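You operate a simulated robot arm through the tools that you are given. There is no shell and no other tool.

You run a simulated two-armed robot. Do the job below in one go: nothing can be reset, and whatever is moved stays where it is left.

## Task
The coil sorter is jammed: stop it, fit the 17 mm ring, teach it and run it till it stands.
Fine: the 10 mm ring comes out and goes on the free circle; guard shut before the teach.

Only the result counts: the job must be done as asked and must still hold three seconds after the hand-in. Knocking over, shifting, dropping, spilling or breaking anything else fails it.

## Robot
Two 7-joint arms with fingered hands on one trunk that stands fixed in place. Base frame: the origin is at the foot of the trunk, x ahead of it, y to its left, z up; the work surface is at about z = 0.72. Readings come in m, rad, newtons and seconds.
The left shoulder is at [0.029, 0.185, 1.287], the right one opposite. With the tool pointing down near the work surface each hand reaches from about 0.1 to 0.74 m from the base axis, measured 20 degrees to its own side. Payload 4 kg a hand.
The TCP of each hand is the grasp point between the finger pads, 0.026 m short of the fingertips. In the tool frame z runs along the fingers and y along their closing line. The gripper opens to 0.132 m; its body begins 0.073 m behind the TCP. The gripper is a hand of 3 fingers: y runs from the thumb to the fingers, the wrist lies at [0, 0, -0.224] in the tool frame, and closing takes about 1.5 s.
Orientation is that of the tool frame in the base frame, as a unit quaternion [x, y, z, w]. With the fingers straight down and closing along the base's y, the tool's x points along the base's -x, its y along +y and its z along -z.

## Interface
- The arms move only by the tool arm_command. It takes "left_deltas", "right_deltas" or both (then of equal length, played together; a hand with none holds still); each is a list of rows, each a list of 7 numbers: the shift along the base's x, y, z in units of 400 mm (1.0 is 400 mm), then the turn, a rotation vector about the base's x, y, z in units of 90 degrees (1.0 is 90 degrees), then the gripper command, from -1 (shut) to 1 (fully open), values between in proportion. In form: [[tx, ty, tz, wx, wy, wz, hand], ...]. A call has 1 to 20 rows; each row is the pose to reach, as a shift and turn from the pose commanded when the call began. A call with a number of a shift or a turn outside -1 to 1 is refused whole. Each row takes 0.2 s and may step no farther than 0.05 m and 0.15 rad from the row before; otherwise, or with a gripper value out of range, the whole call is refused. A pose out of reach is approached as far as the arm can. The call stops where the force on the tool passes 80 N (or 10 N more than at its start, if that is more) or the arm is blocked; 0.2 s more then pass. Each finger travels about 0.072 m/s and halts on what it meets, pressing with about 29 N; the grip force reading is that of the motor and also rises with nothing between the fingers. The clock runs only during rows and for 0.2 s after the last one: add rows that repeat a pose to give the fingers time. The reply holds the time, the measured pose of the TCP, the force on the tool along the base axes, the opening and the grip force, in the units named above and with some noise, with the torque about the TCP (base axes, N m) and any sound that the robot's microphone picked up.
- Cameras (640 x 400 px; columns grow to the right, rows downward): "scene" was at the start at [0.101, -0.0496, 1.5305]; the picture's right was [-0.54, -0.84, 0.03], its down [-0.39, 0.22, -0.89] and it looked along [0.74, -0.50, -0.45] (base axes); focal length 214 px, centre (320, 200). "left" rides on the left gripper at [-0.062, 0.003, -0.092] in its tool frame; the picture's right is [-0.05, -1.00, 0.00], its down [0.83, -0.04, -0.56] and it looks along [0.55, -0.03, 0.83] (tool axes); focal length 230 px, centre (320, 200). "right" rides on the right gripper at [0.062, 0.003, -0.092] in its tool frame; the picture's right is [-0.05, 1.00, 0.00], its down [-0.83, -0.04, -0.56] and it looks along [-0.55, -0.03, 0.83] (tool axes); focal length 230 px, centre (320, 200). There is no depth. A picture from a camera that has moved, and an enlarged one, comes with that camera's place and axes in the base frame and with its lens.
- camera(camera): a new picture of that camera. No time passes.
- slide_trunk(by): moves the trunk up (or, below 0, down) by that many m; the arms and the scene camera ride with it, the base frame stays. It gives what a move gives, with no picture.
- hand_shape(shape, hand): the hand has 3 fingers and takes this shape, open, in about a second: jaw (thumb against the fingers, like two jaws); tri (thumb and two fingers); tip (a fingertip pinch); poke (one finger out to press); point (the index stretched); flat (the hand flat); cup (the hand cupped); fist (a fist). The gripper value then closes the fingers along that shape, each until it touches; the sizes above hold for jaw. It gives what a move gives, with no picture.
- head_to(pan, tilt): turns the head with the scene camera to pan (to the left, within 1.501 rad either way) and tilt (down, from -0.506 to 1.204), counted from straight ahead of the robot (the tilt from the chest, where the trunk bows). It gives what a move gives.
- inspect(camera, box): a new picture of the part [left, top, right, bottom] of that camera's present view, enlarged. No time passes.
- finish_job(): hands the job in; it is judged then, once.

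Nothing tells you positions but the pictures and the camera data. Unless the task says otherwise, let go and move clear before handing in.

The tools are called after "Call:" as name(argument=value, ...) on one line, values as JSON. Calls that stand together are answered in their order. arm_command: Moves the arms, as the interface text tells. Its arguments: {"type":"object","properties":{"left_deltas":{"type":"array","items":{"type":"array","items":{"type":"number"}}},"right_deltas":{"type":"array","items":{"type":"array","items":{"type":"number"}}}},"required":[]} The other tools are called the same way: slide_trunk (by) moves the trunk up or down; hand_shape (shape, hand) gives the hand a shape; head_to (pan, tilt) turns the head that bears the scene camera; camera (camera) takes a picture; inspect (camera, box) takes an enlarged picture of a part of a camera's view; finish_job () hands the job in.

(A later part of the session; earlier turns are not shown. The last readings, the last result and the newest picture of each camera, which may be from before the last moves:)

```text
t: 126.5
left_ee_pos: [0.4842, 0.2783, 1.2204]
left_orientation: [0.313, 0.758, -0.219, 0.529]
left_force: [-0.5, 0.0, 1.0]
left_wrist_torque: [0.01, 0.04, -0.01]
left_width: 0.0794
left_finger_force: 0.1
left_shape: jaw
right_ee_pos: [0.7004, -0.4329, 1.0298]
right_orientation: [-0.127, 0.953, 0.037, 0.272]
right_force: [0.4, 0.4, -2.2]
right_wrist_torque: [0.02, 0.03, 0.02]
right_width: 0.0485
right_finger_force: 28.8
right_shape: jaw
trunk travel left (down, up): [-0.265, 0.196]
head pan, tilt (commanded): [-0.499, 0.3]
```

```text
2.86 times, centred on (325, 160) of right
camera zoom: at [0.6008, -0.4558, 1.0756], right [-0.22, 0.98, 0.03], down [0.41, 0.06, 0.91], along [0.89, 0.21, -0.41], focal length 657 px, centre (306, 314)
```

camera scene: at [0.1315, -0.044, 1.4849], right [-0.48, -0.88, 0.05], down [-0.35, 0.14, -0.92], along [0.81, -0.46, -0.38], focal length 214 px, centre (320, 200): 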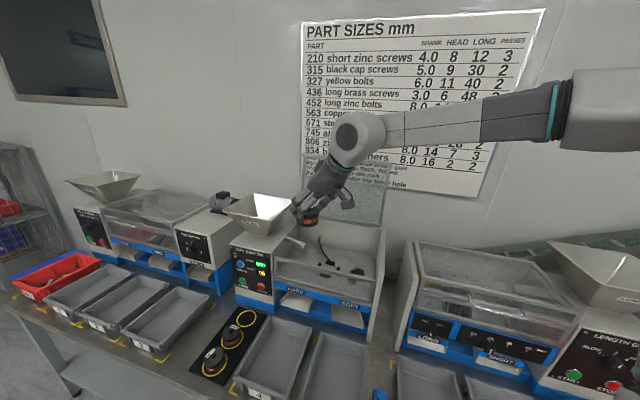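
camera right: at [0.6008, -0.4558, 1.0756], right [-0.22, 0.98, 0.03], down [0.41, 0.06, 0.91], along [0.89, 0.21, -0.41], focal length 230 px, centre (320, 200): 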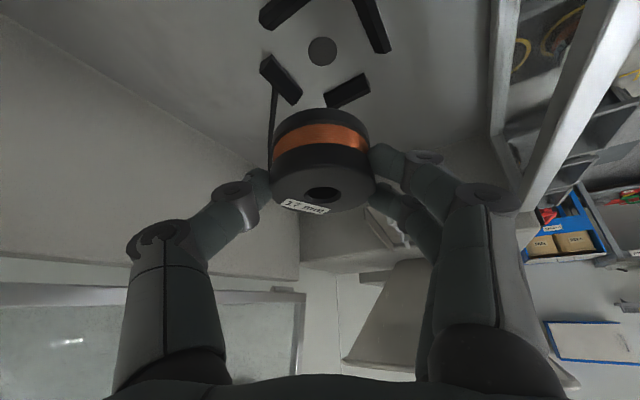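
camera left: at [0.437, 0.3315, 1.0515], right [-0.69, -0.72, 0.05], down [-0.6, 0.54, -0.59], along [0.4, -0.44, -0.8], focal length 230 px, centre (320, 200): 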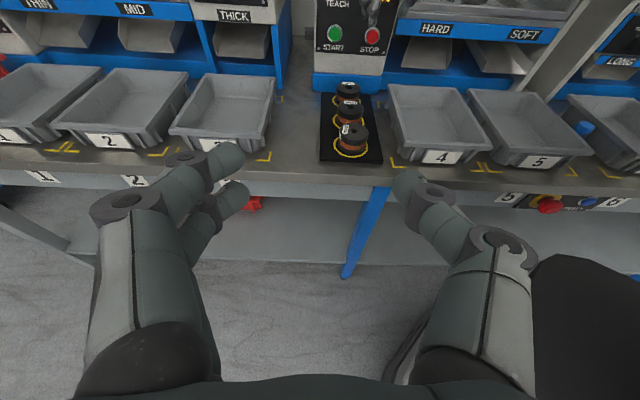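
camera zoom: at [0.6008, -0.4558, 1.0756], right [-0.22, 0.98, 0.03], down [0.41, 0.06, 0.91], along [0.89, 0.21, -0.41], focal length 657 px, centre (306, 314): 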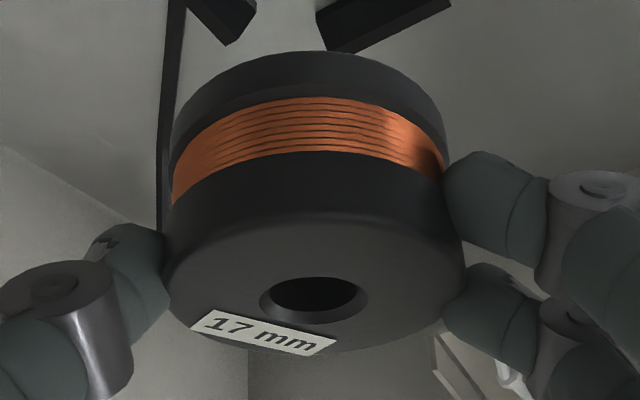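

The ring hangs level; relative to the nest hole it needs about 5 mm toward the robot. I'll correct and descend to just above the blocks.

Call:
arm_command(right_deltas=[[-0.006, 0.003, -0.04, 0, 0, 0, -0.6], [-0.0115, 0.0053, -0.08, 0, 0, 0, -0.6], [-0.0115, 0.0053, -0.12, 0, 0, 0, -0.6], [-0.0115, 0.0053, -0.155, 0, 0, 0, -0.6]])

Call:
inspect(camera="left", box=[395, 65, 455, 115])

Call:
inspect(camera="scene", box=[300, 225, 370, 290])

Call:
inspect(camera="right", box=[220, 0, 420, 230])

```text
t: 127.5
left_ee_pos: [0.4833, 0.28, 1.2196]
left_orientation: [0.314, 0.757, -0.22, 0.529]
left_force: [0.8, -0.3, -0.3]
left_wrist_torque: [0.0, 0.03, -0.01]
left_width: 0.0795
left_finger_force: 0.1
left_shape: jaw
right_ee_pos: [0.6927, -0.4287, 0.9682]
right_orientation: [-0.126, 0.953, 0.037, 0.272]
right_force: [0.7, -0.8, -2.4]
right_wrist_torque: [0.02, 0.02, -0.03]
right_width: 0.0483
right_finger_force: 29.0
right_shape: jaw
trunk travel left (down, up): [-0.265, 0.196]
head pan, tilt (commanded): [-0.499, 0.3]
```

```text
8.00 times, centred on (425, 90) of left
camera zoom: at [0.4398, 0.3301, 1.3102], right [-0.69, -0.72, 0.05], down [-0.6, 0.54, -0.59], along [0.4, -0.44, -0.81], focal length 1841 px, centre (-520, 1080)
```

zoom: 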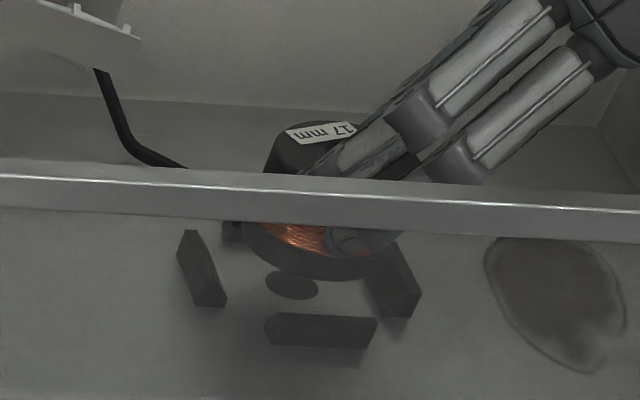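

```text
6.15 times, centred on (335, 258) of scene
camera zoom: at [0.1325, -0.0445, 1.4848], right [-0.48, -0.88, 0.05], down [-0.35, 0.14, -0.92], along [0.8, -0.46, -0.38], focal length 1320 px, centre (228, -154)
```

zoom: 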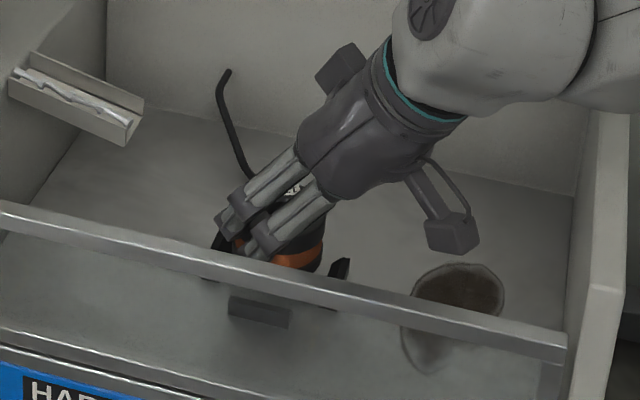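

```text
1.74 times, centred on (320, 115) of right
camera zoom: at [0.5948, -0.4518, 1.0143], right [-0.22, 0.98, 0.03], down [0.41, 0.06, 0.91], along [0.89, 0.21, -0.41], focal length 400 px, centre (320, 348)
```

zoom: 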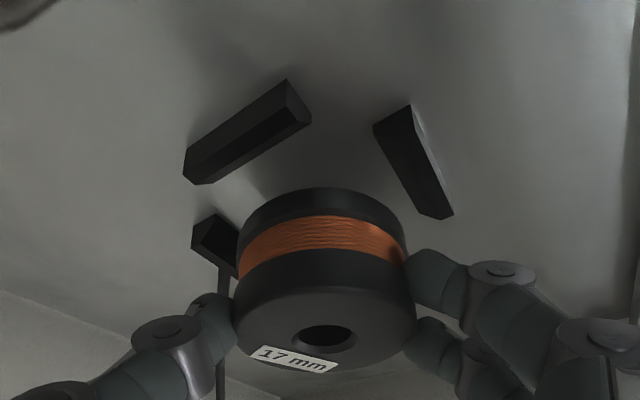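

Call:
inspect(camera="left", box=[408, 84, 444, 112])

Call:
inspect(camera="scene", box=[318, 250, 350, 282])

Call:
inspect(camera="right", box=[250, 40, 380, 170])

```text
14.29 times, centred on (426, 98) of left
camera zoom: at [0.4398, 0.3301, 1.3102], right [-0.69, -0.72, 0.05], down [-0.6, 0.54, -0.59], along [0.4, -0.44, -0.81], focal length 3287 px, centre (-1194, 1657)
```

zoom: 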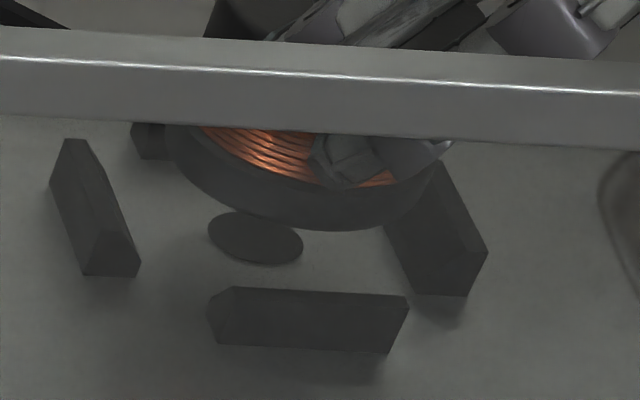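

```text
12.50 times, centred on (334, 266) of scene
camera zoom: at [0.1325, -0.0445, 1.4848], right [-0.48, -0.88, 0.05], down [-0.35, 0.14, -0.92], along [0.8, -0.46, -0.38], focal length 2681 px, centre (145, -625)
```

zoom: 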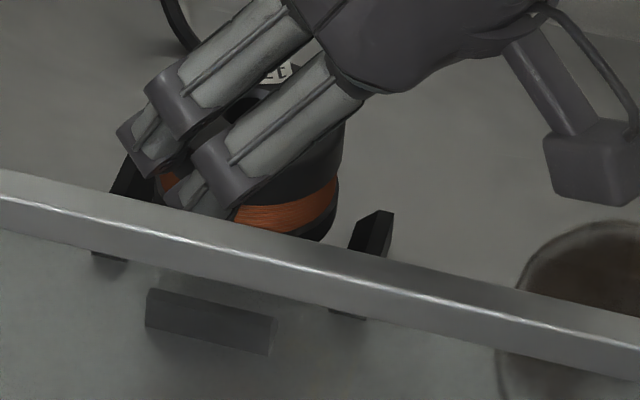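

```text
3.08 times, centred on (315, 105) of right
camera zoom: at [0.5948, -0.4518, 1.0143], right [-0.22, 0.98, 0.03], down [0.41, 0.06, 0.91], along [0.89, 0.21, -0.41], focal length 708 px, centre (335, 492)
```

zoom: 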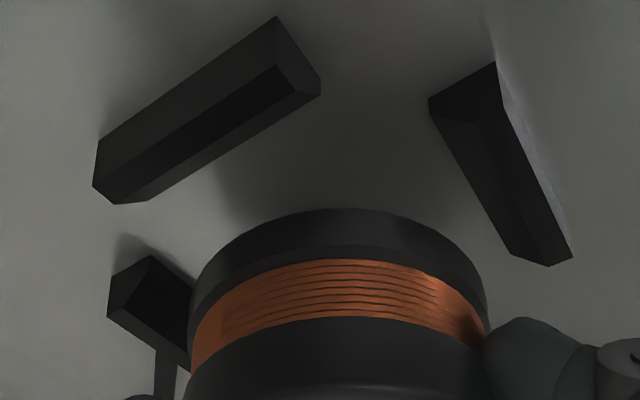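

Comparing with how the old ring sat, the new one needs about 3–4 mm deeper into the machine. I'll shift and lower 5 mm, still above the floor.

Call:
arm_command(right_deltas=[[0.0085, -0.0043, 0, 0, 0, 0, -0.6], [0.0085, -0.0043, -0.006, 0, 0, 0, -0.6], [0.0085, -0.0043, -0.0125, 0, 0, 0, -0.6]])

Call:
inspect(camera="left", box=[408, 84, 444, 112])

Call:
inspect(camera="right", box=[250, 40, 380, 170])

Call:
inspect(camera="scene", box=[318, 250, 350, 282])

```text
t: 128.3
left_ee_pos: [0.484, 0.28, 1.2195]
left_orientation: [0.313, 0.757, -0.219, 0.53]
left_force: [0.5, 0.2, -0.7]
left_wrist_torque: [-0.01, 0.0, -0.02]
left_width: 0.0793
left_finger_force: 0.0
left_shape: jaw
right_ee_pos: [0.696, -0.4297, 0.9629]
right_orientation: [-0.126, 0.953, 0.035, 0.273]
right_force: [0.9, -1.0, -2.5]
right_wrist_torque: [-0.08, 0.03, -0.01]
right_width: 0.0487
right_finger_force: 29.2
right_shape: jaw
trunk travel left (down, up): [-0.265, 0.196]
head pan, tilt (commanded): [-0.499, 0.3]
```

```text
14.29 times, centred on (426, 98) of left
camera zoom: at [0.439, 0.3304, 1.3104], right [-0.69, -0.72, 0.05], down [-0.6, 0.54, -0.59], along [0.4, -0.44, -0.81], focal length 3287 px, centre (-1194, 1657)
```

zoom: 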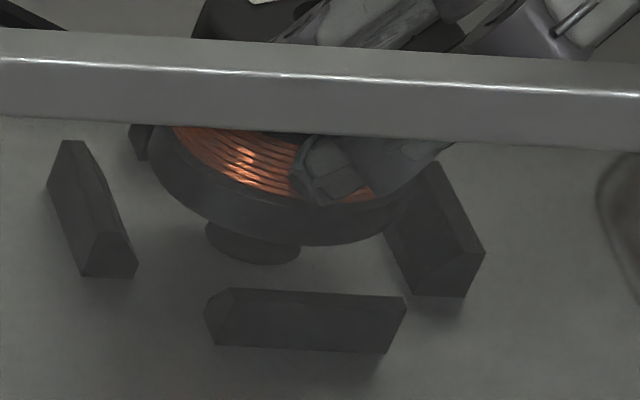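

```text
3.08 times, centred on (315, 105) of right
camera zoom: at [0.5975, -0.4537, 1.009], right [-0.22, 0.98, 0.03], down [0.41, 0.06, 0.91], along [0.89, 0.21, -0.41], focal length 708 px, centre (335, 492)
```

zoom: 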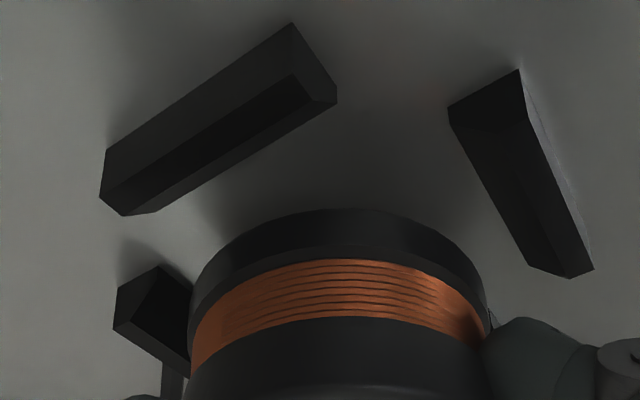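

```text
12.50 times, centred on (334, 266) of scene
camera zoom: at [0.1316, -0.0441, 1.4849], right [-0.48, -0.88, 0.05], down [-0.35, 0.14, -0.92], along [0.8, -0.46, -0.38], focal length 2681 px, centre (145, -625)
```

zoom: 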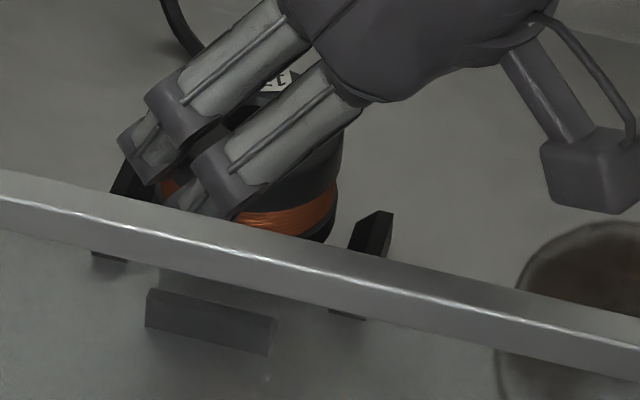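

By triangulation the ring is now within about 1 mm of the nest centre. I'll lower in 2 mm steps and watch the force.

Call:
arm_command(right_deltas=[[-0.001, -0.0025, -0.005, 0, 0, 0, -0.6], [-0.001, -0.0025, -0.01, 0, 0, 0, -0.6], [-0.001, -0.0025, -0.015, 0, 0, 0, -0.6]])

Call:
inspect(camera="left", box=[408, 84, 444, 112])

Call:
inspect(camera="right", box=[250, 40, 380, 170])

```text
t: 129.1
left_ee_pos: [0.4835, 0.2802, 1.221]
left_orientation: [0.314, 0.756, -0.22, 0.53]
left_force: [-0.2, -0.4, -0.4]
left_wrist_torque: [0.03, -0.02, 0.01]
left_width: 0.0795
left_finger_force: 0.1
left_shape: jaw
right_ee_pos: [0.6948, -0.4307, 0.9562]
right_orientation: [-0.126, 0.953, 0.036, 0.273]
right_force: [-0.3, -0.2, -2.2]
right_wrist_torque: [-0.01, 0.02, -0.02]
right_width: 0.0486
right_finger_force: 28.5
right_shape: jaw
trunk travel left (down, up): [-0.265, 0.196]
head pan, tilt (commanded): [-0.499, 0.3]
```

```text
14.29 times, centred on (426, 98) of left
camera zoom: at [0.4392, 0.3303, 1.3104], right [-0.69, -0.72, 0.05], down [-0.6, 0.54, -0.59], along [0.4, -0.44, -0.81], focal length 3287 px, centre (-1194, 1657)
```

zoom: 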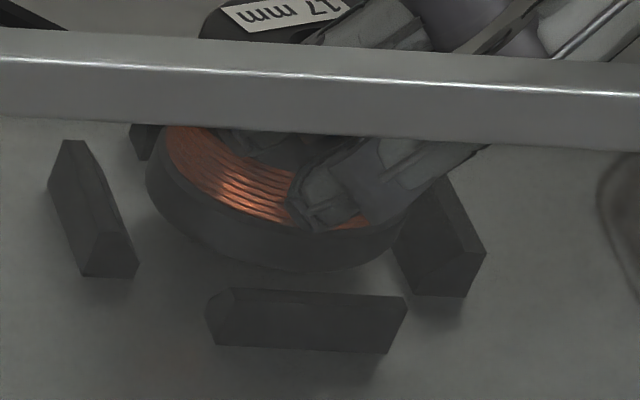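

```text
3.08 times, centred on (315, 105) of right
camera zoom: at [0.5967, -0.4553, 1.0025], right [-0.22, 0.98, 0.03], down [0.41, 0.06, 0.91], along [0.89, 0.21, -0.41], focal length 708 px, centre (335, 492)
```

zoom: 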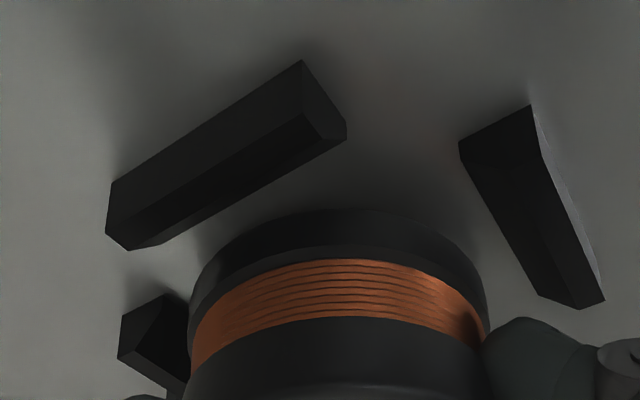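

No contact yet and the ring is entering between the blocks. The left view suggests it is still about 2 mm too far toward the front; I'll shift 2 mm inward and continue lowering.

Call:
arm_command(right_deltas=[[0.0035, -0.0035, 0, 0, 0, 0, -0.6], [0.0035, -0.0035, -0.005, 0, 0, 0, -0.6], [0.0035, -0.0035, -0.01, 0, 0, 0, -0.6]])

Call:
inspect(camera="left", box=[408, 84, 444, 112])

Call:
inspect(camera="right", box=[250, 40, 380, 170])

```text
t: 129.9
left_ee_pos: [0.4827, 0.2814, 1.2204]
left_orientation: [0.314, 0.757, -0.22, 0.53]
left_force: [0.0, -0.2, 0.4]
left_wrist_torque: [-0.01, -0.01, -0.02]
left_width: 0.0795
left_finger_force: 0.0
left_shape: jaw
right_ee_pos: [0.6968, -0.4319, 0.9533]
right_orientation: [-0.127, 0.953, 0.037, 0.274]
right_force: [-0.6, 0.6, -1.9]
right_wrist_torque: [-0.01, 0.0, 0.03]
right_width: 0.0488
right_finger_force: 29.2
right_shape: jaw
trunk travel left (down, up): [-0.265, 0.196]
head pan, tilt (commanded): [-0.499, 0.3]
```

```text
14.29 times, centred on (426, 98) of left
camera zoom: at [0.4387, 0.3306, 1.3105], right [-0.69, -0.72, 0.05], down [-0.6, 0.54, -0.59], along [0.4, -0.44, -0.81], focal length 3287 px, centre (-1194, 1657)
```

zoom: 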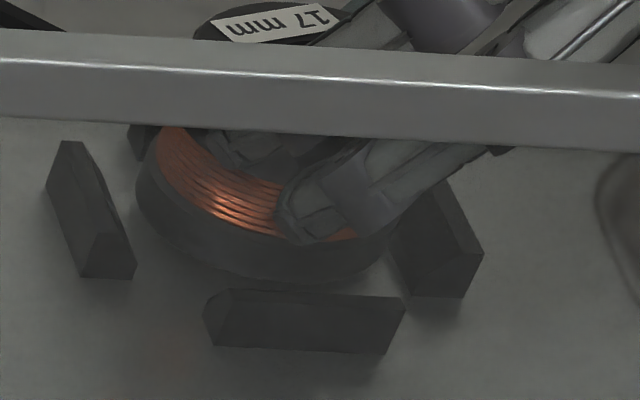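

```text
3.08 times, centred on (315, 105) of right
camera zoom: at [0.5979, -0.4562, 0.999], right [-0.22, 0.98, 0.03], down [0.41, 0.07, 0.91], along [0.89, 0.21, -0.41], focal length 708 px, centre (335, 492)
```

zoom: 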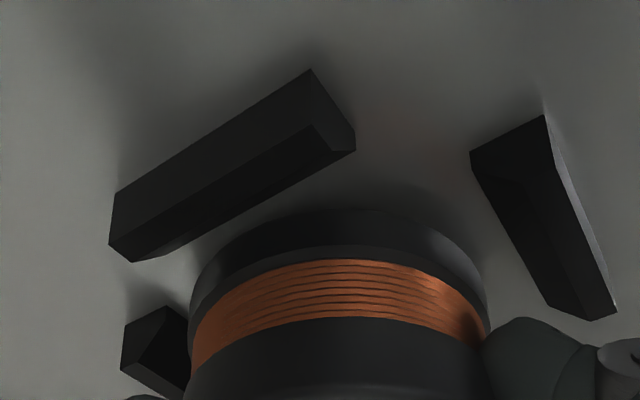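

The geometry now matches the seated position, with about 3 mm left to go. Lowering to contact.

Call:
arm_command(right_deltas=[[0, 0, -0.004, 0, 0, 0, -0.6], [0, 0, -0.008, 0, 0, 0, -0.6], [0, 0, -0.0115, 0, 0, 0, -0.6]])

Call:
inspect(camera="left", box=[408, 84, 444, 112])

Call:
inspect(camera="right", box=[230, 40, 410, 220])

```text
t: 130.7
left_ee_pos: [0.4833, 0.2806, 1.2202]
left_orientation: [0.314, 0.757, -0.22, 0.53]
left_force: [0.2, 0.2, 0.6]
left_wrist_torque: [0.01, -0.02, -0.02]
left_width: 0.0793
left_finger_force: 0.0
left_shape: jaw
right_ee_pos: [0.6963, -0.4318, 0.9498]
right_orientation: [-0.125, 0.953, 0.035, 0.273]
right_force: [-2.6, -0.1, 2.6]
right_wrist_torque: [0.08, 0.07, 0.01]
right_width: 0.0486
right_finger_force: 28.5
right_shape: jaw
trunk travel left (down, up): [-0.265, 0.196]
head pan, tilt (commanded): [-0.499, 0.3]
```

```text
14.29 times, centred on (426, 98) of left
camera zoom: at [0.4384, 0.3308, 1.3106], right [-0.69, -0.72, 0.05], down [-0.6, 0.54, -0.59], along [0.4, -0.44, -0.81], focal length 3287 px, centre (-1194, 1657)
```

zoom: 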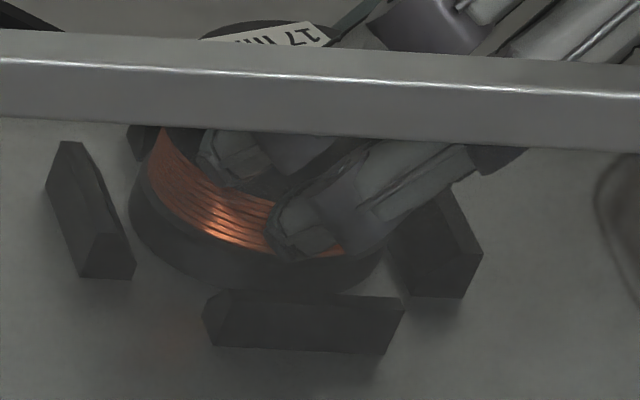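

```text
2.22 times, centred on (320, 130) of right
camera zoom: at [0.5981, -0.456, 0.9947], right [-0.22, 0.98, 0.03], down [0.41, 0.07, 0.91], along [0.89, 0.21, -0.41], focal length 511 px, centre (320, 356)
```

zoom: 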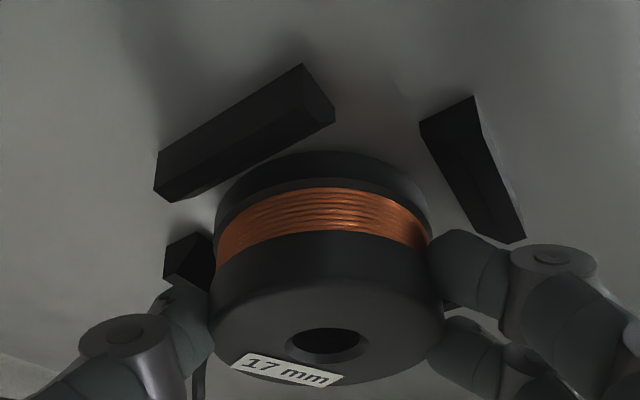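

Contact at the expected seat height. I'll press slightly to confirm it is on the floor, then release.

Call:
arm_command(right_deltas=[[-0.001, 0.001, -0.003, 0, 0, 0, -0.6], [-0.001, 0.001, -0.006, 0, 0, 0, -0.6]])

Call:
inspect(camera="left", box=[408, 84, 444, 112])

```text
t: 131.3
left_ee_pos: [0.4815, 0.2811, 1.2202]
left_orientation: [0.314, 0.757, -0.22, 0.53]
left_force: [0.2, 0.0, 1.0]
left_wrist_torque: [0.01, 0.01, -0.03]
left_width: 0.0793
left_finger_force: 0.0
left_shape: jaw
right_ee_pos: [0.6967, -0.432, 0.9489]
right_orientation: [-0.125, 0.953, 0.037, 0.275]
right_force: [-0.7, 1.3, 7.4]
right_wrist_torque: [0.07, -0.02, -0.01]
right_width: 0.0487
right_finger_force: 29.2
right_shape: jaw
trunk travel left (down, up): [-0.265, 0.196]
head pan, tilt (commanded): [-0.499, 0.3]
```

```text
14.29 times, centred on (426, 98) of left
camera zoom: at [0.4378, 0.3312, 1.3108], right [-0.69, -0.72, 0.05], down [-0.6, 0.54, -0.59], along [0.4, -0.44, -0.81], focal length 3287 px, centre (-1194, 1657)
```

zoom: 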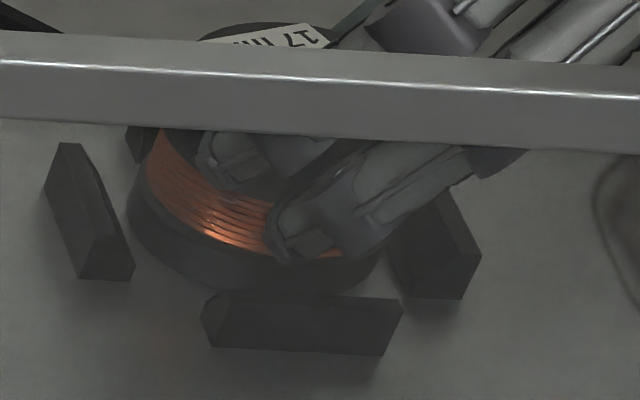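

Seated on the floor. Opening the fingers gently and withdrawing along the tool axis.

Call:
arm_command(right_deltas=[[0, 0, 0.003, 0, 0, 0, -0.3], [0, 0, 0.005, 0, 0, 0, -0.15], [0, 0, 0.005, 0, 0, 0, -0.05], [0, 0, 0.005, 0, 0, 0, 0.0], [0, 0, 0.005, 0, 0, 0, 0.05], [0, 0, 0.005, 0, 0, 0, 0.05]])

Call:
camera(camera="right")

Call:
inspect(camera="left", box=[408, 84, 444, 112])

```text
t: 132.7
left_ee_pos: [0.4833, 0.2805, 1.2202]
left_orientation: [0.314, 0.757, -0.22, 0.53]
left_force: [0.4, -0.3, 0.9]
left_wrist_torque: [0.0, 0.0, -0.02]
left_width: 0.0797
left_finger_force: 0.0
left_shape: jaw
right_ee_pos: [0.6969, -0.433, 0.9484]
right_orientation: [-0.126, 0.953, 0.036, 0.273]
right_force: [-0.6, 0.5, 1.3]
right_wrist_torque: [0.01, -0.02, -0.02]
right_width: 0.0687
right_finger_force: 0.1
right_shape: jaw
trunk travel left (down, up): [-0.265, 0.196]
head pan, tilt (commanded): [-0.499, 0.3]
```

```text
taken
camera right: at [0.5978, -0.4568, 0.9946], right [-0.22, 0.98, 0.03], down [0.41, 0.06, 0.91], along [0.89, 0.21, -0.41], focal length 230 px, centre (320, 200)
```

right: 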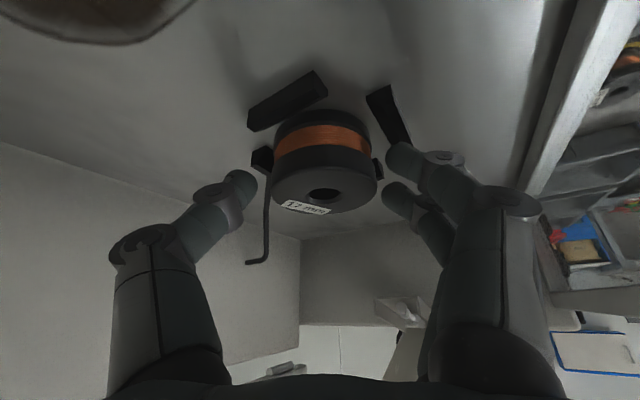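

```text
14.29 times, centred on (426, 98) of left
camera zoom: at [0.4389, 0.3305, 1.3104], right [-0.69, -0.72, 0.05], down [-0.6, 0.54, -0.59], along [0.4, -0.44, -0.81], focal length 3287 px, centre (-1194, 1657)
```

zoom: 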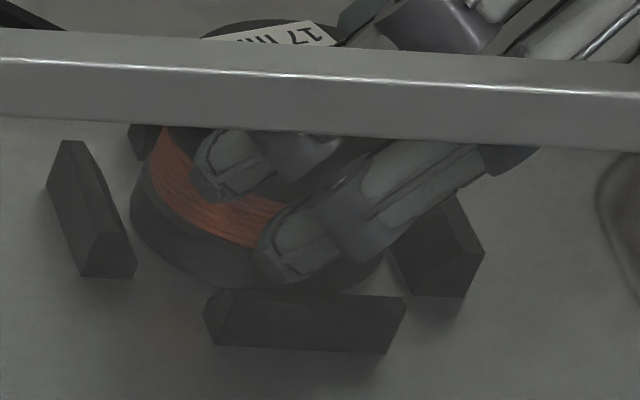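

The ring is seated in the nest and free of the fingers. Withdrawing the hand.

Call:
arm_command(right_deltas=[[-0.0255, -0.0069, 0.0424, 0, 0, 0, 0.1], [-0.0638, -0.0172, 0.106, 0, 0, 0, 0.1], [-0.1148, -0.031, 0.191, 0, 0, 0, 0.1], [-0.175, -0.03, 0.29, 0, 0, 0, 0.1], [-0.26, 0.0, 0.39, 0, 0, 0, 0.1], [-0.33, 0.03, 0.45, 0, 0, 0, 0.1]])

Call:
camera(camera="right")

Call:
inspect(camera="scene", box=[240, 180, 400, 310])

Call:
inspect(camera="left", box=[395, 70, 455, 118])

```text
refused: row 5 steps farther than a row can; nothing moved
```

```text
taken
camera right: at [0.5978, -0.4568, 0.9946], right [-0.22, 0.98, 0.03], down [0.41, 0.06, 0.91], along [0.89, 0.21, -0.41], focal length 230 px, centre (320, 200)
```

right: 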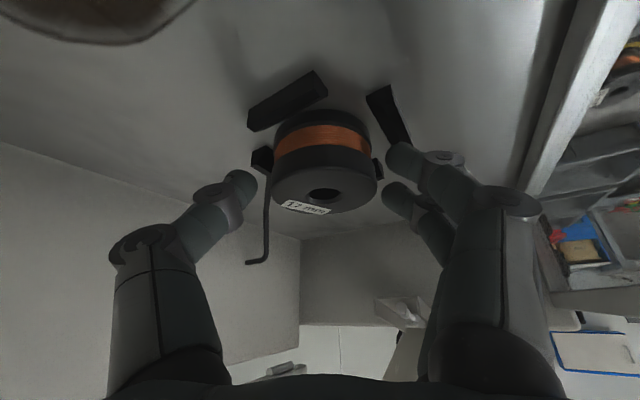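

```text
3.08 times, centred on (320, 245) of scene
camera zoom: at [0.1314, -0.0441, 1.4849], right [-0.48, -0.88, 0.05], down [-0.35, 0.14, -0.92], along [0.8, -0.46, -0.38], focal length 660 px, centre (320, 62)
```

zoom: 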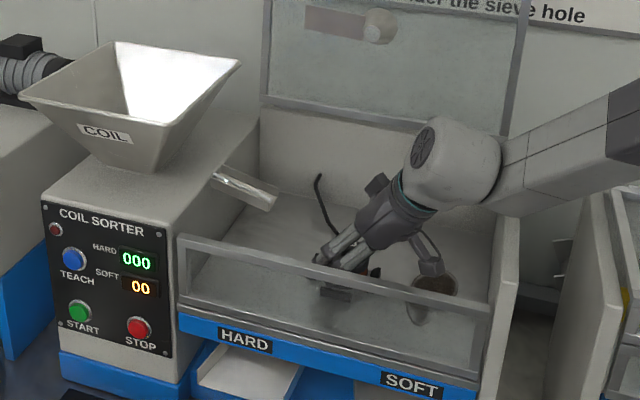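

```text
8.33 times, centred on (425, 94) of left
camera zoom: at [0.4389, 0.3305, 1.3104], right [-0.69, -0.72, 0.05], down [-0.6, 0.54, -0.59], along [0.4, -0.44, -0.81], focal length 1917 px, centre (-555, 1083)
```

zoom: 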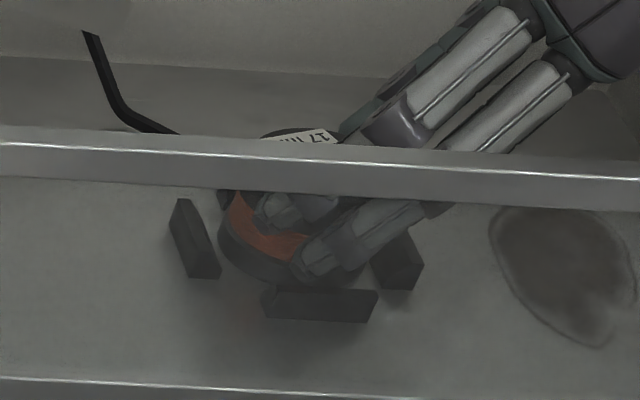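

Call:
arm_command(right_deltas=[[-0.0255, -0.0069, 0.0424, 0, 0, 0, 0.1], [-0.0638, -0.0172, 0.106, 0, 0, 0, 0.1], [-0.1148, -0.031, 0.191, 0, 0, 0, 0.1], [-0.165, -0.03, 0.275, 0, 0, 0, 0.1], [-0.22, -0.01, 0.36, 0, 0, 0, 0.1], [-0.29, 0.01, 0.42, 0, 0, 0, 0.1], [-0.36, 0.03, 0.47, 0, 0, 0, 0.1]])

Call:
camera(camera="right")

Call:
inspect(camera="scene", box=[240, 180, 400, 310])

Call:
inspect(camera="left", box=[395, 70, 455, 118])

```text
t: 134.3
left_ee_pos: [0.4816, 0.2816, 1.2211]
left_orientation: [0.313, 0.756, -0.219, 0.531]
left_force: [-0.3, 0.4, 0.2]
left_wrist_torque: [-0.01, 0.02, -0.01]
left_width: 0.0795
left_finger_force: 0.0
left_shape: jaw
right_ee_pos: [0.5503, -0.4216, 1.1382]
right_orientation: [-0.125, 0.953, 0.035, 0.273]
right_force: [-0.7, 0.5, -0.2]
right_wrist_torque: [0.0, -0.02, -0.01]
right_width: 0.0719
right_finger_force: 0.1
right_shape: jaw
trunk travel left (down, up): [-0.265, 0.196]
head pan, tilt (commanded): [-0.499, 0.3]
```

```text
taken
camera right: at [0.4511, -0.445, 1.1844], right [-0.22, 0.98, 0.03], down [0.41, 0.06, 0.91], along [0.89, 0.21, -0.41], focal length 230 px, centre (320, 200)
```

right: 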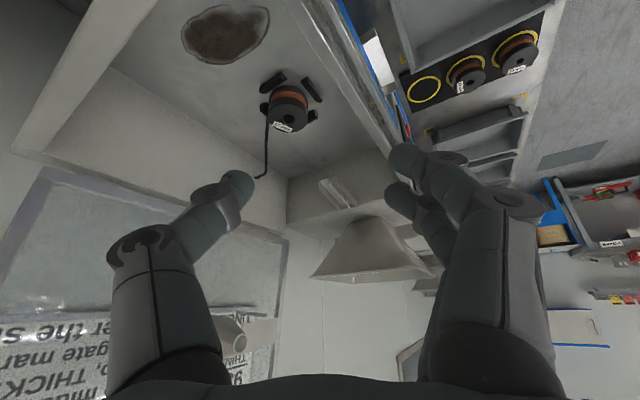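

```text
3.08 times, centred on (320, 245) of scene
camera zoom: at [0.1293, -0.0434, 1.4852], right [-0.48, -0.88, 0.05], down [-0.35, 0.14, -0.93], along [0.81, -0.46, -0.38], focal length 660 px, centre (320, 62)
```

zoom: 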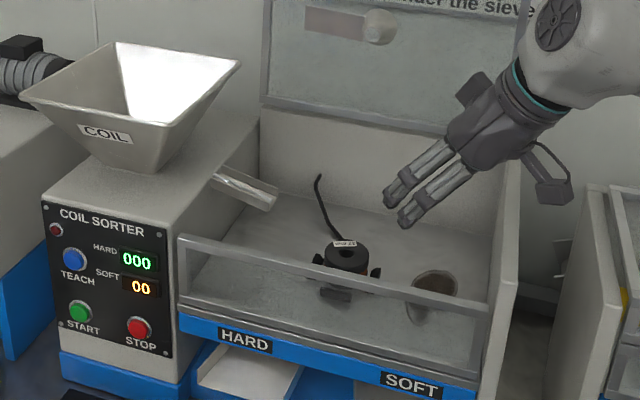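

```text
8.33 times, centred on (425, 94) of left
camera zoom: at [0.437, 0.3312, 1.311], right [-0.69, -0.72, 0.05], down [-0.6, 0.54, -0.59], along [0.4, -0.44, -0.8], focal length 1917 px, centre (-555, 1083)
```

zoom: 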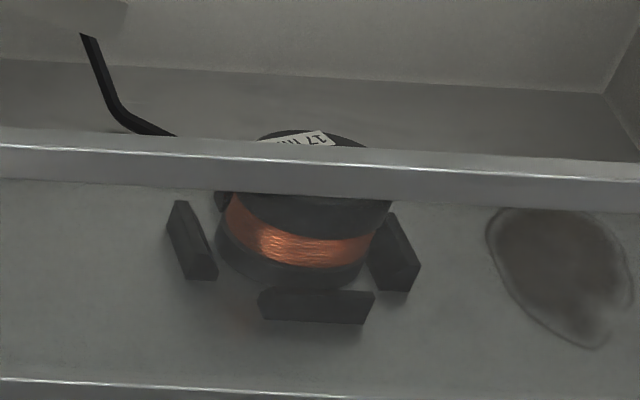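

The 17 mm ring sits in the nest just as the old one did. I'll double-check with a close zoom, then shut the guard.

Call:
inspect(camera="right", box=[240, 55, 340, 145])

Call:
inspect(camera="scene", box=[310, 230, 350, 262])

Call:
inspect(camera="scene", box=[180, 290, 280, 400])

```text
4.44 times, centred on (290, 100) of right
camera zoom: at [0.4511, -0.445, 1.1844], right [-0.22, 0.98, 0.03], down [0.41, 0.06, 0.91], along [0.89, 0.21, -0.41], focal length 1022 px, centre (453, 644)
```

zoom: 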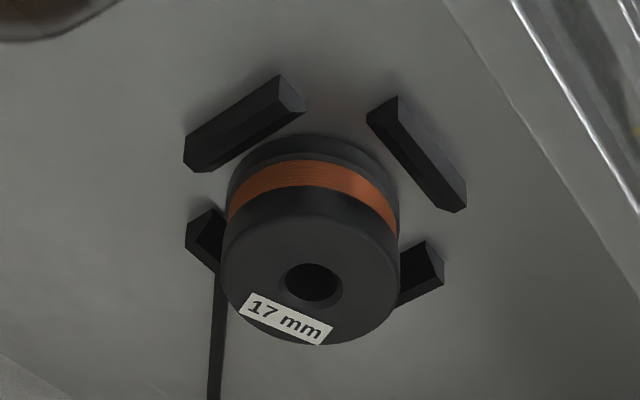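

```text
12.50 times, centred on (330, 246) of scene
camera zoom: at [0.1293, -0.0434, 1.4852], right [-0.48, -0.88, 0.05], down [-0.35, 0.14, -0.93], along [0.81, -0.46, -0.38], focal length 2681 px, centre (195, -375)
```

zoom: 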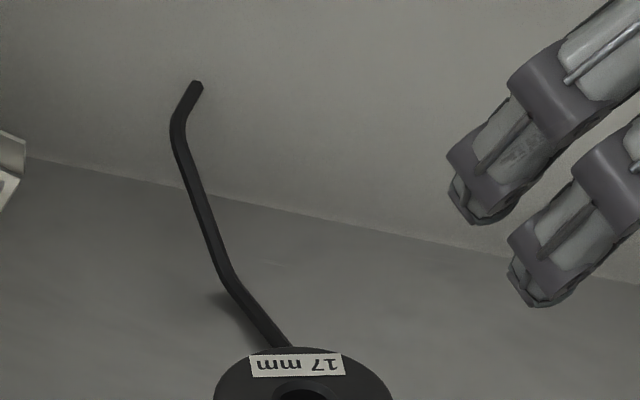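

```text
3.64 times, centred on (230, 345) of scene
camera zoom: at [0.1293, -0.0434, 1.4852], right [-0.48, -0.88, 0.05], down [-0.35, 0.14, -0.93], along [0.81, -0.46, -0.38], focal length 780 px, centre (647, -327)
```

zoom: 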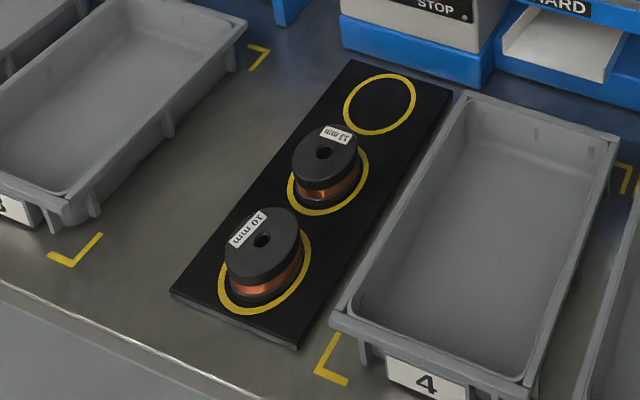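

All as wanted: 17 mm ring in the nest, 10 and 13 mm rings on their circles. Now I'll turn the right hand to the handle-grip orientation (jaws vertical, pointing forward) and come up in front of the raised handle.

Call:
arm_command(right_deltas=[[0.0159, -0.0041, 0.055, -0.0832, -0.0371, 0.0142, 0.0], [0.0318, -0.0082, 0.11, -0.1664, -0.0742, 0.0285, 0.0], [0.0477, -0.0123, 0.165, -0.2496, -0.1112, 0.0427, 0.0], [0.0636, -0.0164, 0.22, -0.3328, -0.1483, 0.057, 0.0], [0.0795, -0.0205, 0.275, -0.416, -0.1854, 0.0712, 0.0], [0.0955, -0.0245, 0.33, -0.4993, -0.2225, 0.0855, 0.0], [0.1114, -0.0286, 0.385, -0.5825, -0.2596, 0.0997, 0.0], [0.1273, -0.0327, 0.44, -0.6657, -0.2967, 0.114, 0.0], [0.1432, -0.0368, 0.495, -0.7489, -0.3337, 0.1282, 0.0], [0.1591, -0.0409, 0.55, -0.8321, -0.3708, 0.1425, 0.0], [0.175, -0.045, 0.605, -0.9153, -0.4079, 0.1567, 0.0]])

Call:
camera(camera="right")

Call:
head_to(pan=-0.5, tilt=0.1)

Call:
camera(camera="scene")

```text
t: 136.7
left_ee_pos: [0.483, 0.2798, 1.2202]
left_orientation: [0.313, 0.757, -0.218, 0.53]
left_force: [0.3, -0.3, 0.1]
left_wrist_torque: [0.02, -0.02, 0.0]
left_width: 0.0792
left_finger_force: 0.2
left_shape: jaw
right_ee_pos: [0.6228, -0.4385, 1.3784]
right_orientation: [-0.379, 0.597, -0.596, 0.38]
right_force: [-0.4, -0.1, 0.2]
right_wrist_torque: [0.0, -0.06, 0.02]
right_width: 0.0663
right_finger_force: 0.1
right_shape: jaw
trunk travel left (down, up): [-0.265, 0.196]
head pan, tilt (commanded): [-0.499, 0.3]
```

```text
taken
camera right: at [0.5121, -0.456, 1.3746], right [0.02, 0.05, -1.0], down [-0.15, 0.99, 0.04], along [0.99, 0.15, 0.03], focal length 230 px, centre (320, 200)
```

right: 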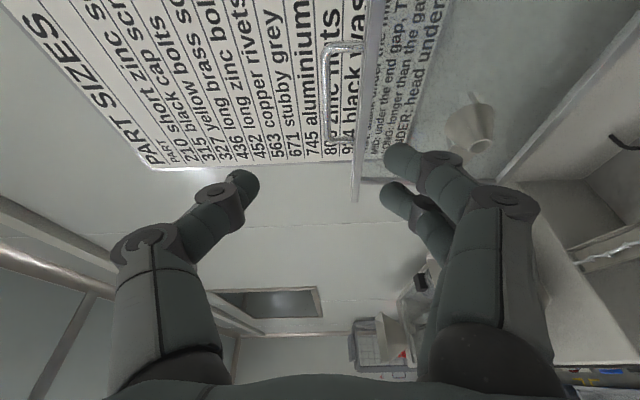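

```text
t: 137.5
left_ee_pos: [0.4828, 0.2819, 1.22]
left_orientation: [0.312, 0.757, -0.219, 0.531]
left_force: [0.1, -0.7, -0.2]
left_wrist_torque: [0.06, 0.03, 0.04]
left_width: 0.0791
left_finger_force: 0.1
left_shape: jaw
right_ee_pos: [0.6228, -0.4383, 1.3775]
right_orientation: [-0.38, 0.597, -0.595, 0.38]
right_force: [0.2, 0.4, -0.3]
right_wrist_torque: [0.02, 0.01, 0.0]
right_width: 0.0663
right_finger_force: 0.1
right_shape: jaw
trunk travel left (down, up): [-0.265, 0.196]
head pan, tilt (commanded): [-0.499, 0.099]
```

```text
taken
camera scene: at [0.132, -0.0432, 1.5036], right [-0.48, -0.88, 0.05], down [-0.19, 0.05, -0.98], along [0.86, -0.48, -0.19], focal length 214 px, centre (320, 200)
```

scene: 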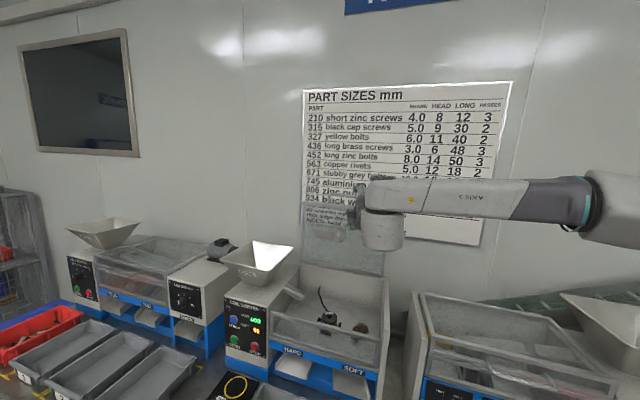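

Call:
inspect(camera="right", box=[290, 20, 430, 180])

Call:
inspect(camera="scene", box=[290, 180, 400, 280])

Call:
inspect(camera="left", box=[370, 0, 520, 100])

```text
2.50 times, centred on (360, 100) of right
camera zoom: at [0.5118, -0.4549, 1.3746], right [0.02, 0.05, -1.0], down [-0.15, 0.99, 0.05], along [0.99, 0.15, 0.03], focal length 575 px, centre (220, 450)
```

zoom: 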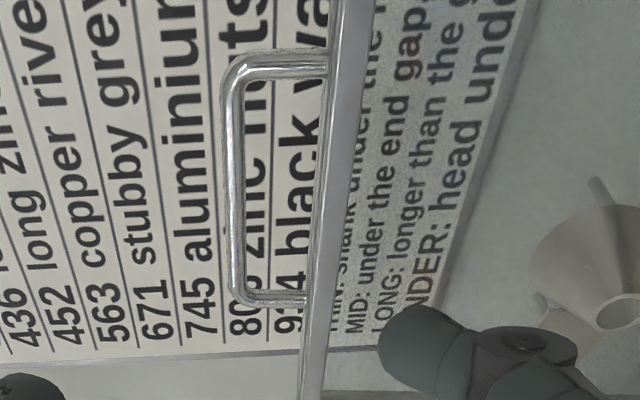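

```text
4.00 times, centred on (345, 230) of scene
camera zoom: at [0.132, -0.0432, 1.5036], right [-0.48, -0.88, 0.05], down [-0.19, 0.05, -0.98], along [0.86, -0.48, -0.19], focal length 858 px, centre (220, 80)
```

zoom: 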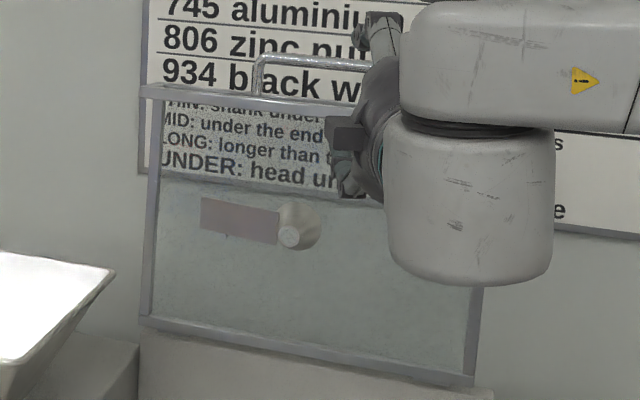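

```text
4.00 times, centred on (445, 50) of left
camera zoom: at [0.4387, 0.3307, 1.3104], right [-0.69, -0.72, 0.05], down [-0.6, 0.54, -0.59], along [0.4, -0.44, -0.81], focal length 920 px, centre (-180, 800)
```

zoom: 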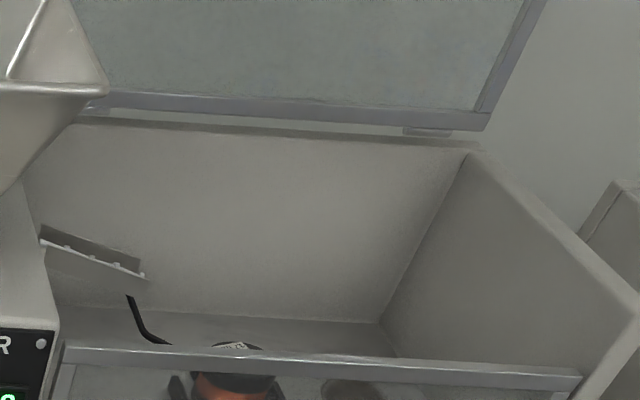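

The handle bar is at about n-depth 0.952, z 1.37, standing above the strip. The best way to shut it is with closed fingers laid over the bar from above, pointing forward-down, and drawing it along the arc. I'll raise the trunk a bit and reorient for that.

Call:
slide_trunk(by=0.15)

Call:
arm_command(right_deltas=[[0.01, 0.0, 0, 0.0832, -0.0146, -0.0289, -1], [0.02, 0.0, 0, 0.1663, -0.0292, -0.0579, -1], [0.03, 0.0, 0, 0.2495, -0.0438, -0.0868, -1], [0.04, 0.0, 0, 0.3327, -0.0583, -0.1157, -1], [0.05, 0.0, 0, 0.4158, -0.0729, -0.1447, -1], [0.06, 0.0, 0, 0.499, -0.0875, -0.1736, -1], [0.07, 0.0, 0, 0.5822, -0.1021, -0.2025, -1], [0.08, 0.0, 0, 0.6653, -0.1167, -0.2315, -1], [0.09, 0.0, 0, 0.7485, -0.1313, -0.2604, -1], [0.1, 0.0, 0, 0.8317, -0.1458, -0.2893, -1], [0.11, 0.0, 0, 0.9148, -0.1604, -0.3183, -1], [0.12, 0.0, 0, 0.998, -0.175, -0.3472, -1]])

Call:
camera(camera="right")

Call:
camera(camera="scene")

```text
t: 139.2
left_ee_pos: [0.4829, 0.2816, 1.3709]
left_orientation: [0.315, 0.757, -0.22, 0.529]
left_force: [-0.9, 0.1, -0.4]
left_wrist_torque: [-0.01, -0.01, -0.01]
left_width: 0.0793
left_finger_force: 0.0
left_shape: jaw
right_ee_pos: [0.6237, -0.438, 1.5277]
right_orientation: [-0.381, 0.597, -0.596, 0.379]
right_force: [0.1, 0.6, 0.2]
right_wrist_torque: [-0.02, 0.0, 0.0]
right_width: 0.0669
right_finger_force: 0.0
right_shape: jaw
trunk travel left (down, up): [-0.415, 0.046]
head pan, tilt (commanded): [-0.499, 0.099]
```

```text
t: 141.8
left_ee_pos: [0.4825, 0.281, 1.3705]
left_orientation: [0.314, 0.757, -0.22, 0.53]
left_force: [0.3, 0.0, -1.0]
left_wrist_torque: [0.0, -0.01, 0.0]
left_width: 0.0795
left_finger_force: 0.0
left_shape: jaw
right_ee_pos: [0.6715, -0.4385, 1.5275]
right_orientation: [0.228, 0.857, -0.119, 0.445]
right_force: [0.0, -0.1, 0.1]
right_wrist_torque: [0.02, 0.0, -0.03]
right_width: 0.0002
right_finger_force: 29.2
right_shape: jaw
trunk travel left (down, up): [-0.415, 0.046]
head pan, tilt (commanded): [-0.499, 0.099]
```

```text
taken
camera right: at [0.5762, -0.3812, 1.5305], right [0.52, 0.85, 0.04], down [0.0, -0.05, 1.0], along [0.85, -0.52, -0.02], focal length 230 px, centre (320, 200)
```

right: 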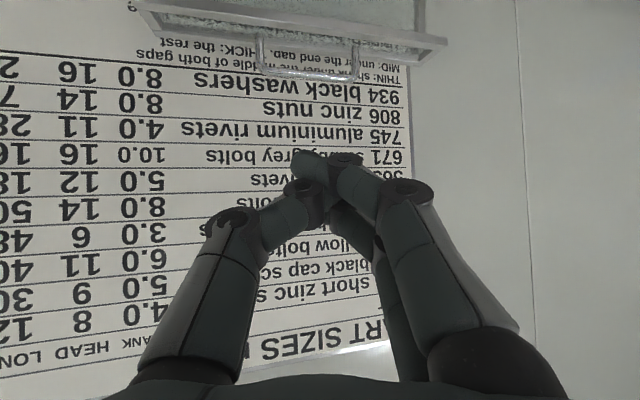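

```text
taken
camera scene: at [0.0753, -0.0434, 1.6668], right [-0.48, -0.88, 0.0], down [-0.09, 0.05, -0.99], along [0.87, -0.48, -0.11], focal length 214 px, centre (320, 200)
```

scene: 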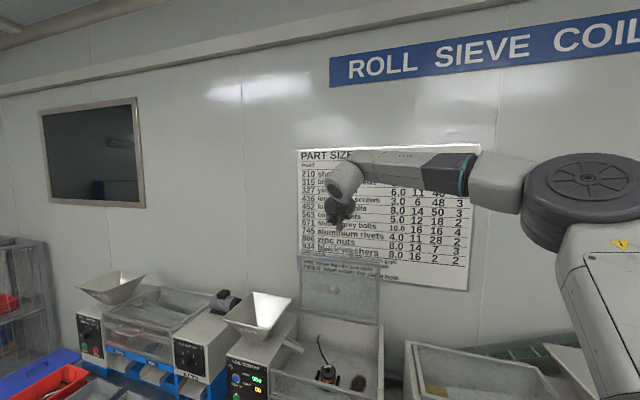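

Call:
inspect(camera="right", box=[230, 0, 390, 110])

Call:
inspect(camera="scene", box=[290, 180, 400, 290])

```text
3.64 times, centred on (310, 55) of right
camera zoom: at [0.5762, -0.3812, 1.5305], right [0.52, 0.85, 0.04], down [0.0, -0.05, 1.0], along [0.85, -0.52, -0.02], focal length 837 px, centre (356, 727)
```

zoom: 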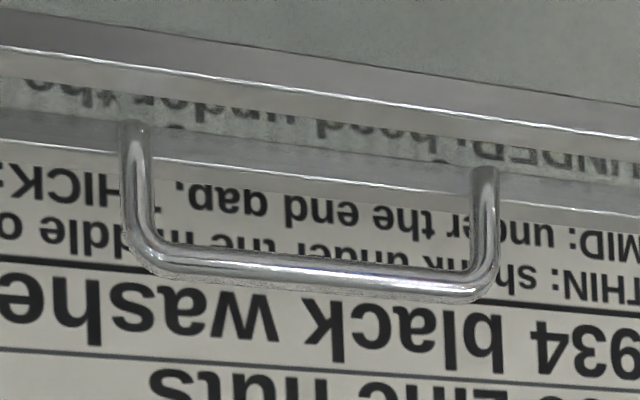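

```text
3.64 times, centred on (345, 235) of scene
camera zoom: at [0.0753, -0.0434, 1.6668], right [-0.48, -0.88, 0.0], down [-0.09, 0.05, -0.99], along [0.87, -0.48, -0.11], focal length 780 px, centre (229, 73)
```

zoom: 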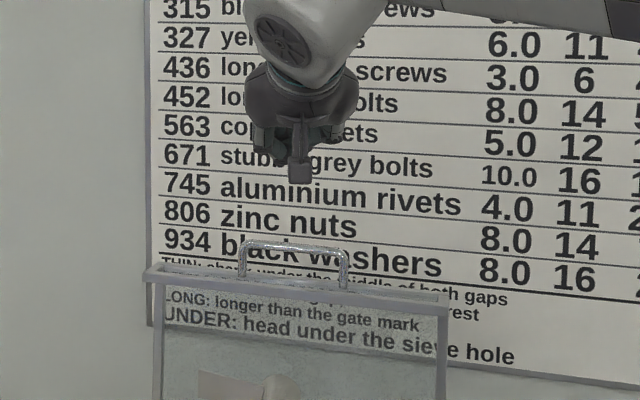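

The bar's centre is at depth 0.95, z 1.37. I'll bring the closed fingers above it.

Call:
arm_command(right_deltas=[[0.0716, -0.0523, -0.0388, 0, 0, 0, -1], [0.1431, -0.1045, -0.0775, 0, 0, 0, -1], [0.2147, -0.1568, -0.1163, 0, 0, 0, -1], [0.2862, -0.209, -0.155, 0, 0, 0, -1], [0.3578, -0.2613, -0.1938, 0, 0, 0, -1]])

Call:
camera(camera="right")

Call:
inspect(camera="scene", box=[290, 180, 400, 290])

```text
t: 143.0
left_ee_pos: [0.4869, 0.2793, 1.3685]
left_orientation: [0.314, 0.758, -0.219, 0.528]
left_force: [0.7, 0.1, -0.2]
left_wrist_torque: [-0.03, -0.01, 0.0]
left_width: 0.0793
left_finger_force: 0.1
left_shape: jaw
right_ee_pos: [0.8185, -0.5465, 1.4462]
right_orientation: [0.227, 0.858, -0.123, 0.444]
right_force: [-0.1, 0.7, 1.1]
right_wrist_torque: [0.02, 0.17, -0.07]
right_width: 0.0
right_finger_force: 29.3
right_shape: jaw
trunk travel left (down, up): [-0.415, 0.046]
head pan, tilt (commanded): [-0.499, 0.099]
```

```text
taken
camera right: at [0.7242, -0.4893, 1.4494], right [0.52, 0.85, 0.03], down [0.0, -0.04, 1.0], along [0.85, -0.52, -0.02], focal length 230 px, centre (320, 200)
```

right: 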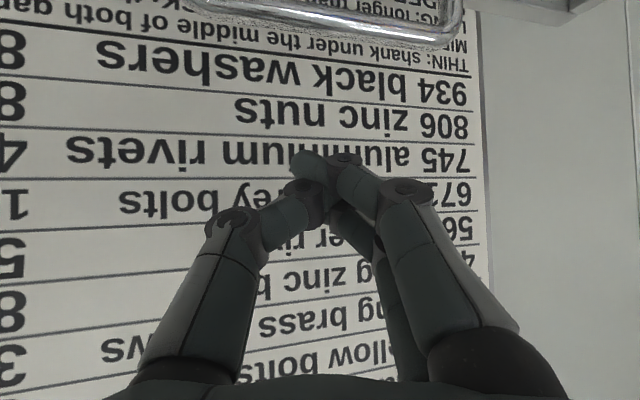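

```text
3.64 times, centred on (345, 235) of scene
camera zoom: at [0.0799, -0.046, 1.6663], right [-0.48, -0.88, 0.0], down [-0.1, 0.05, -0.99], along [0.87, -0.48, -0.11], focal length 780 px, centre (229, 73)
```

zoom: 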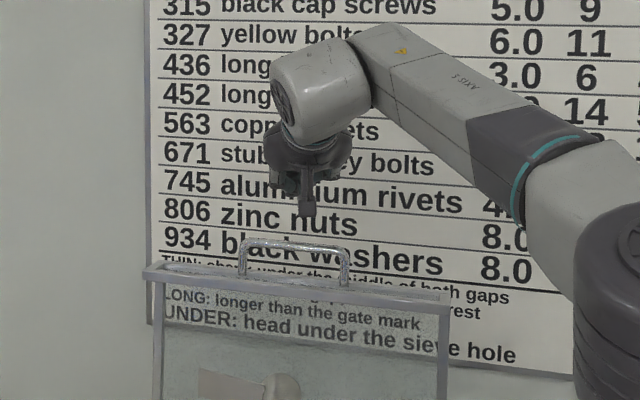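

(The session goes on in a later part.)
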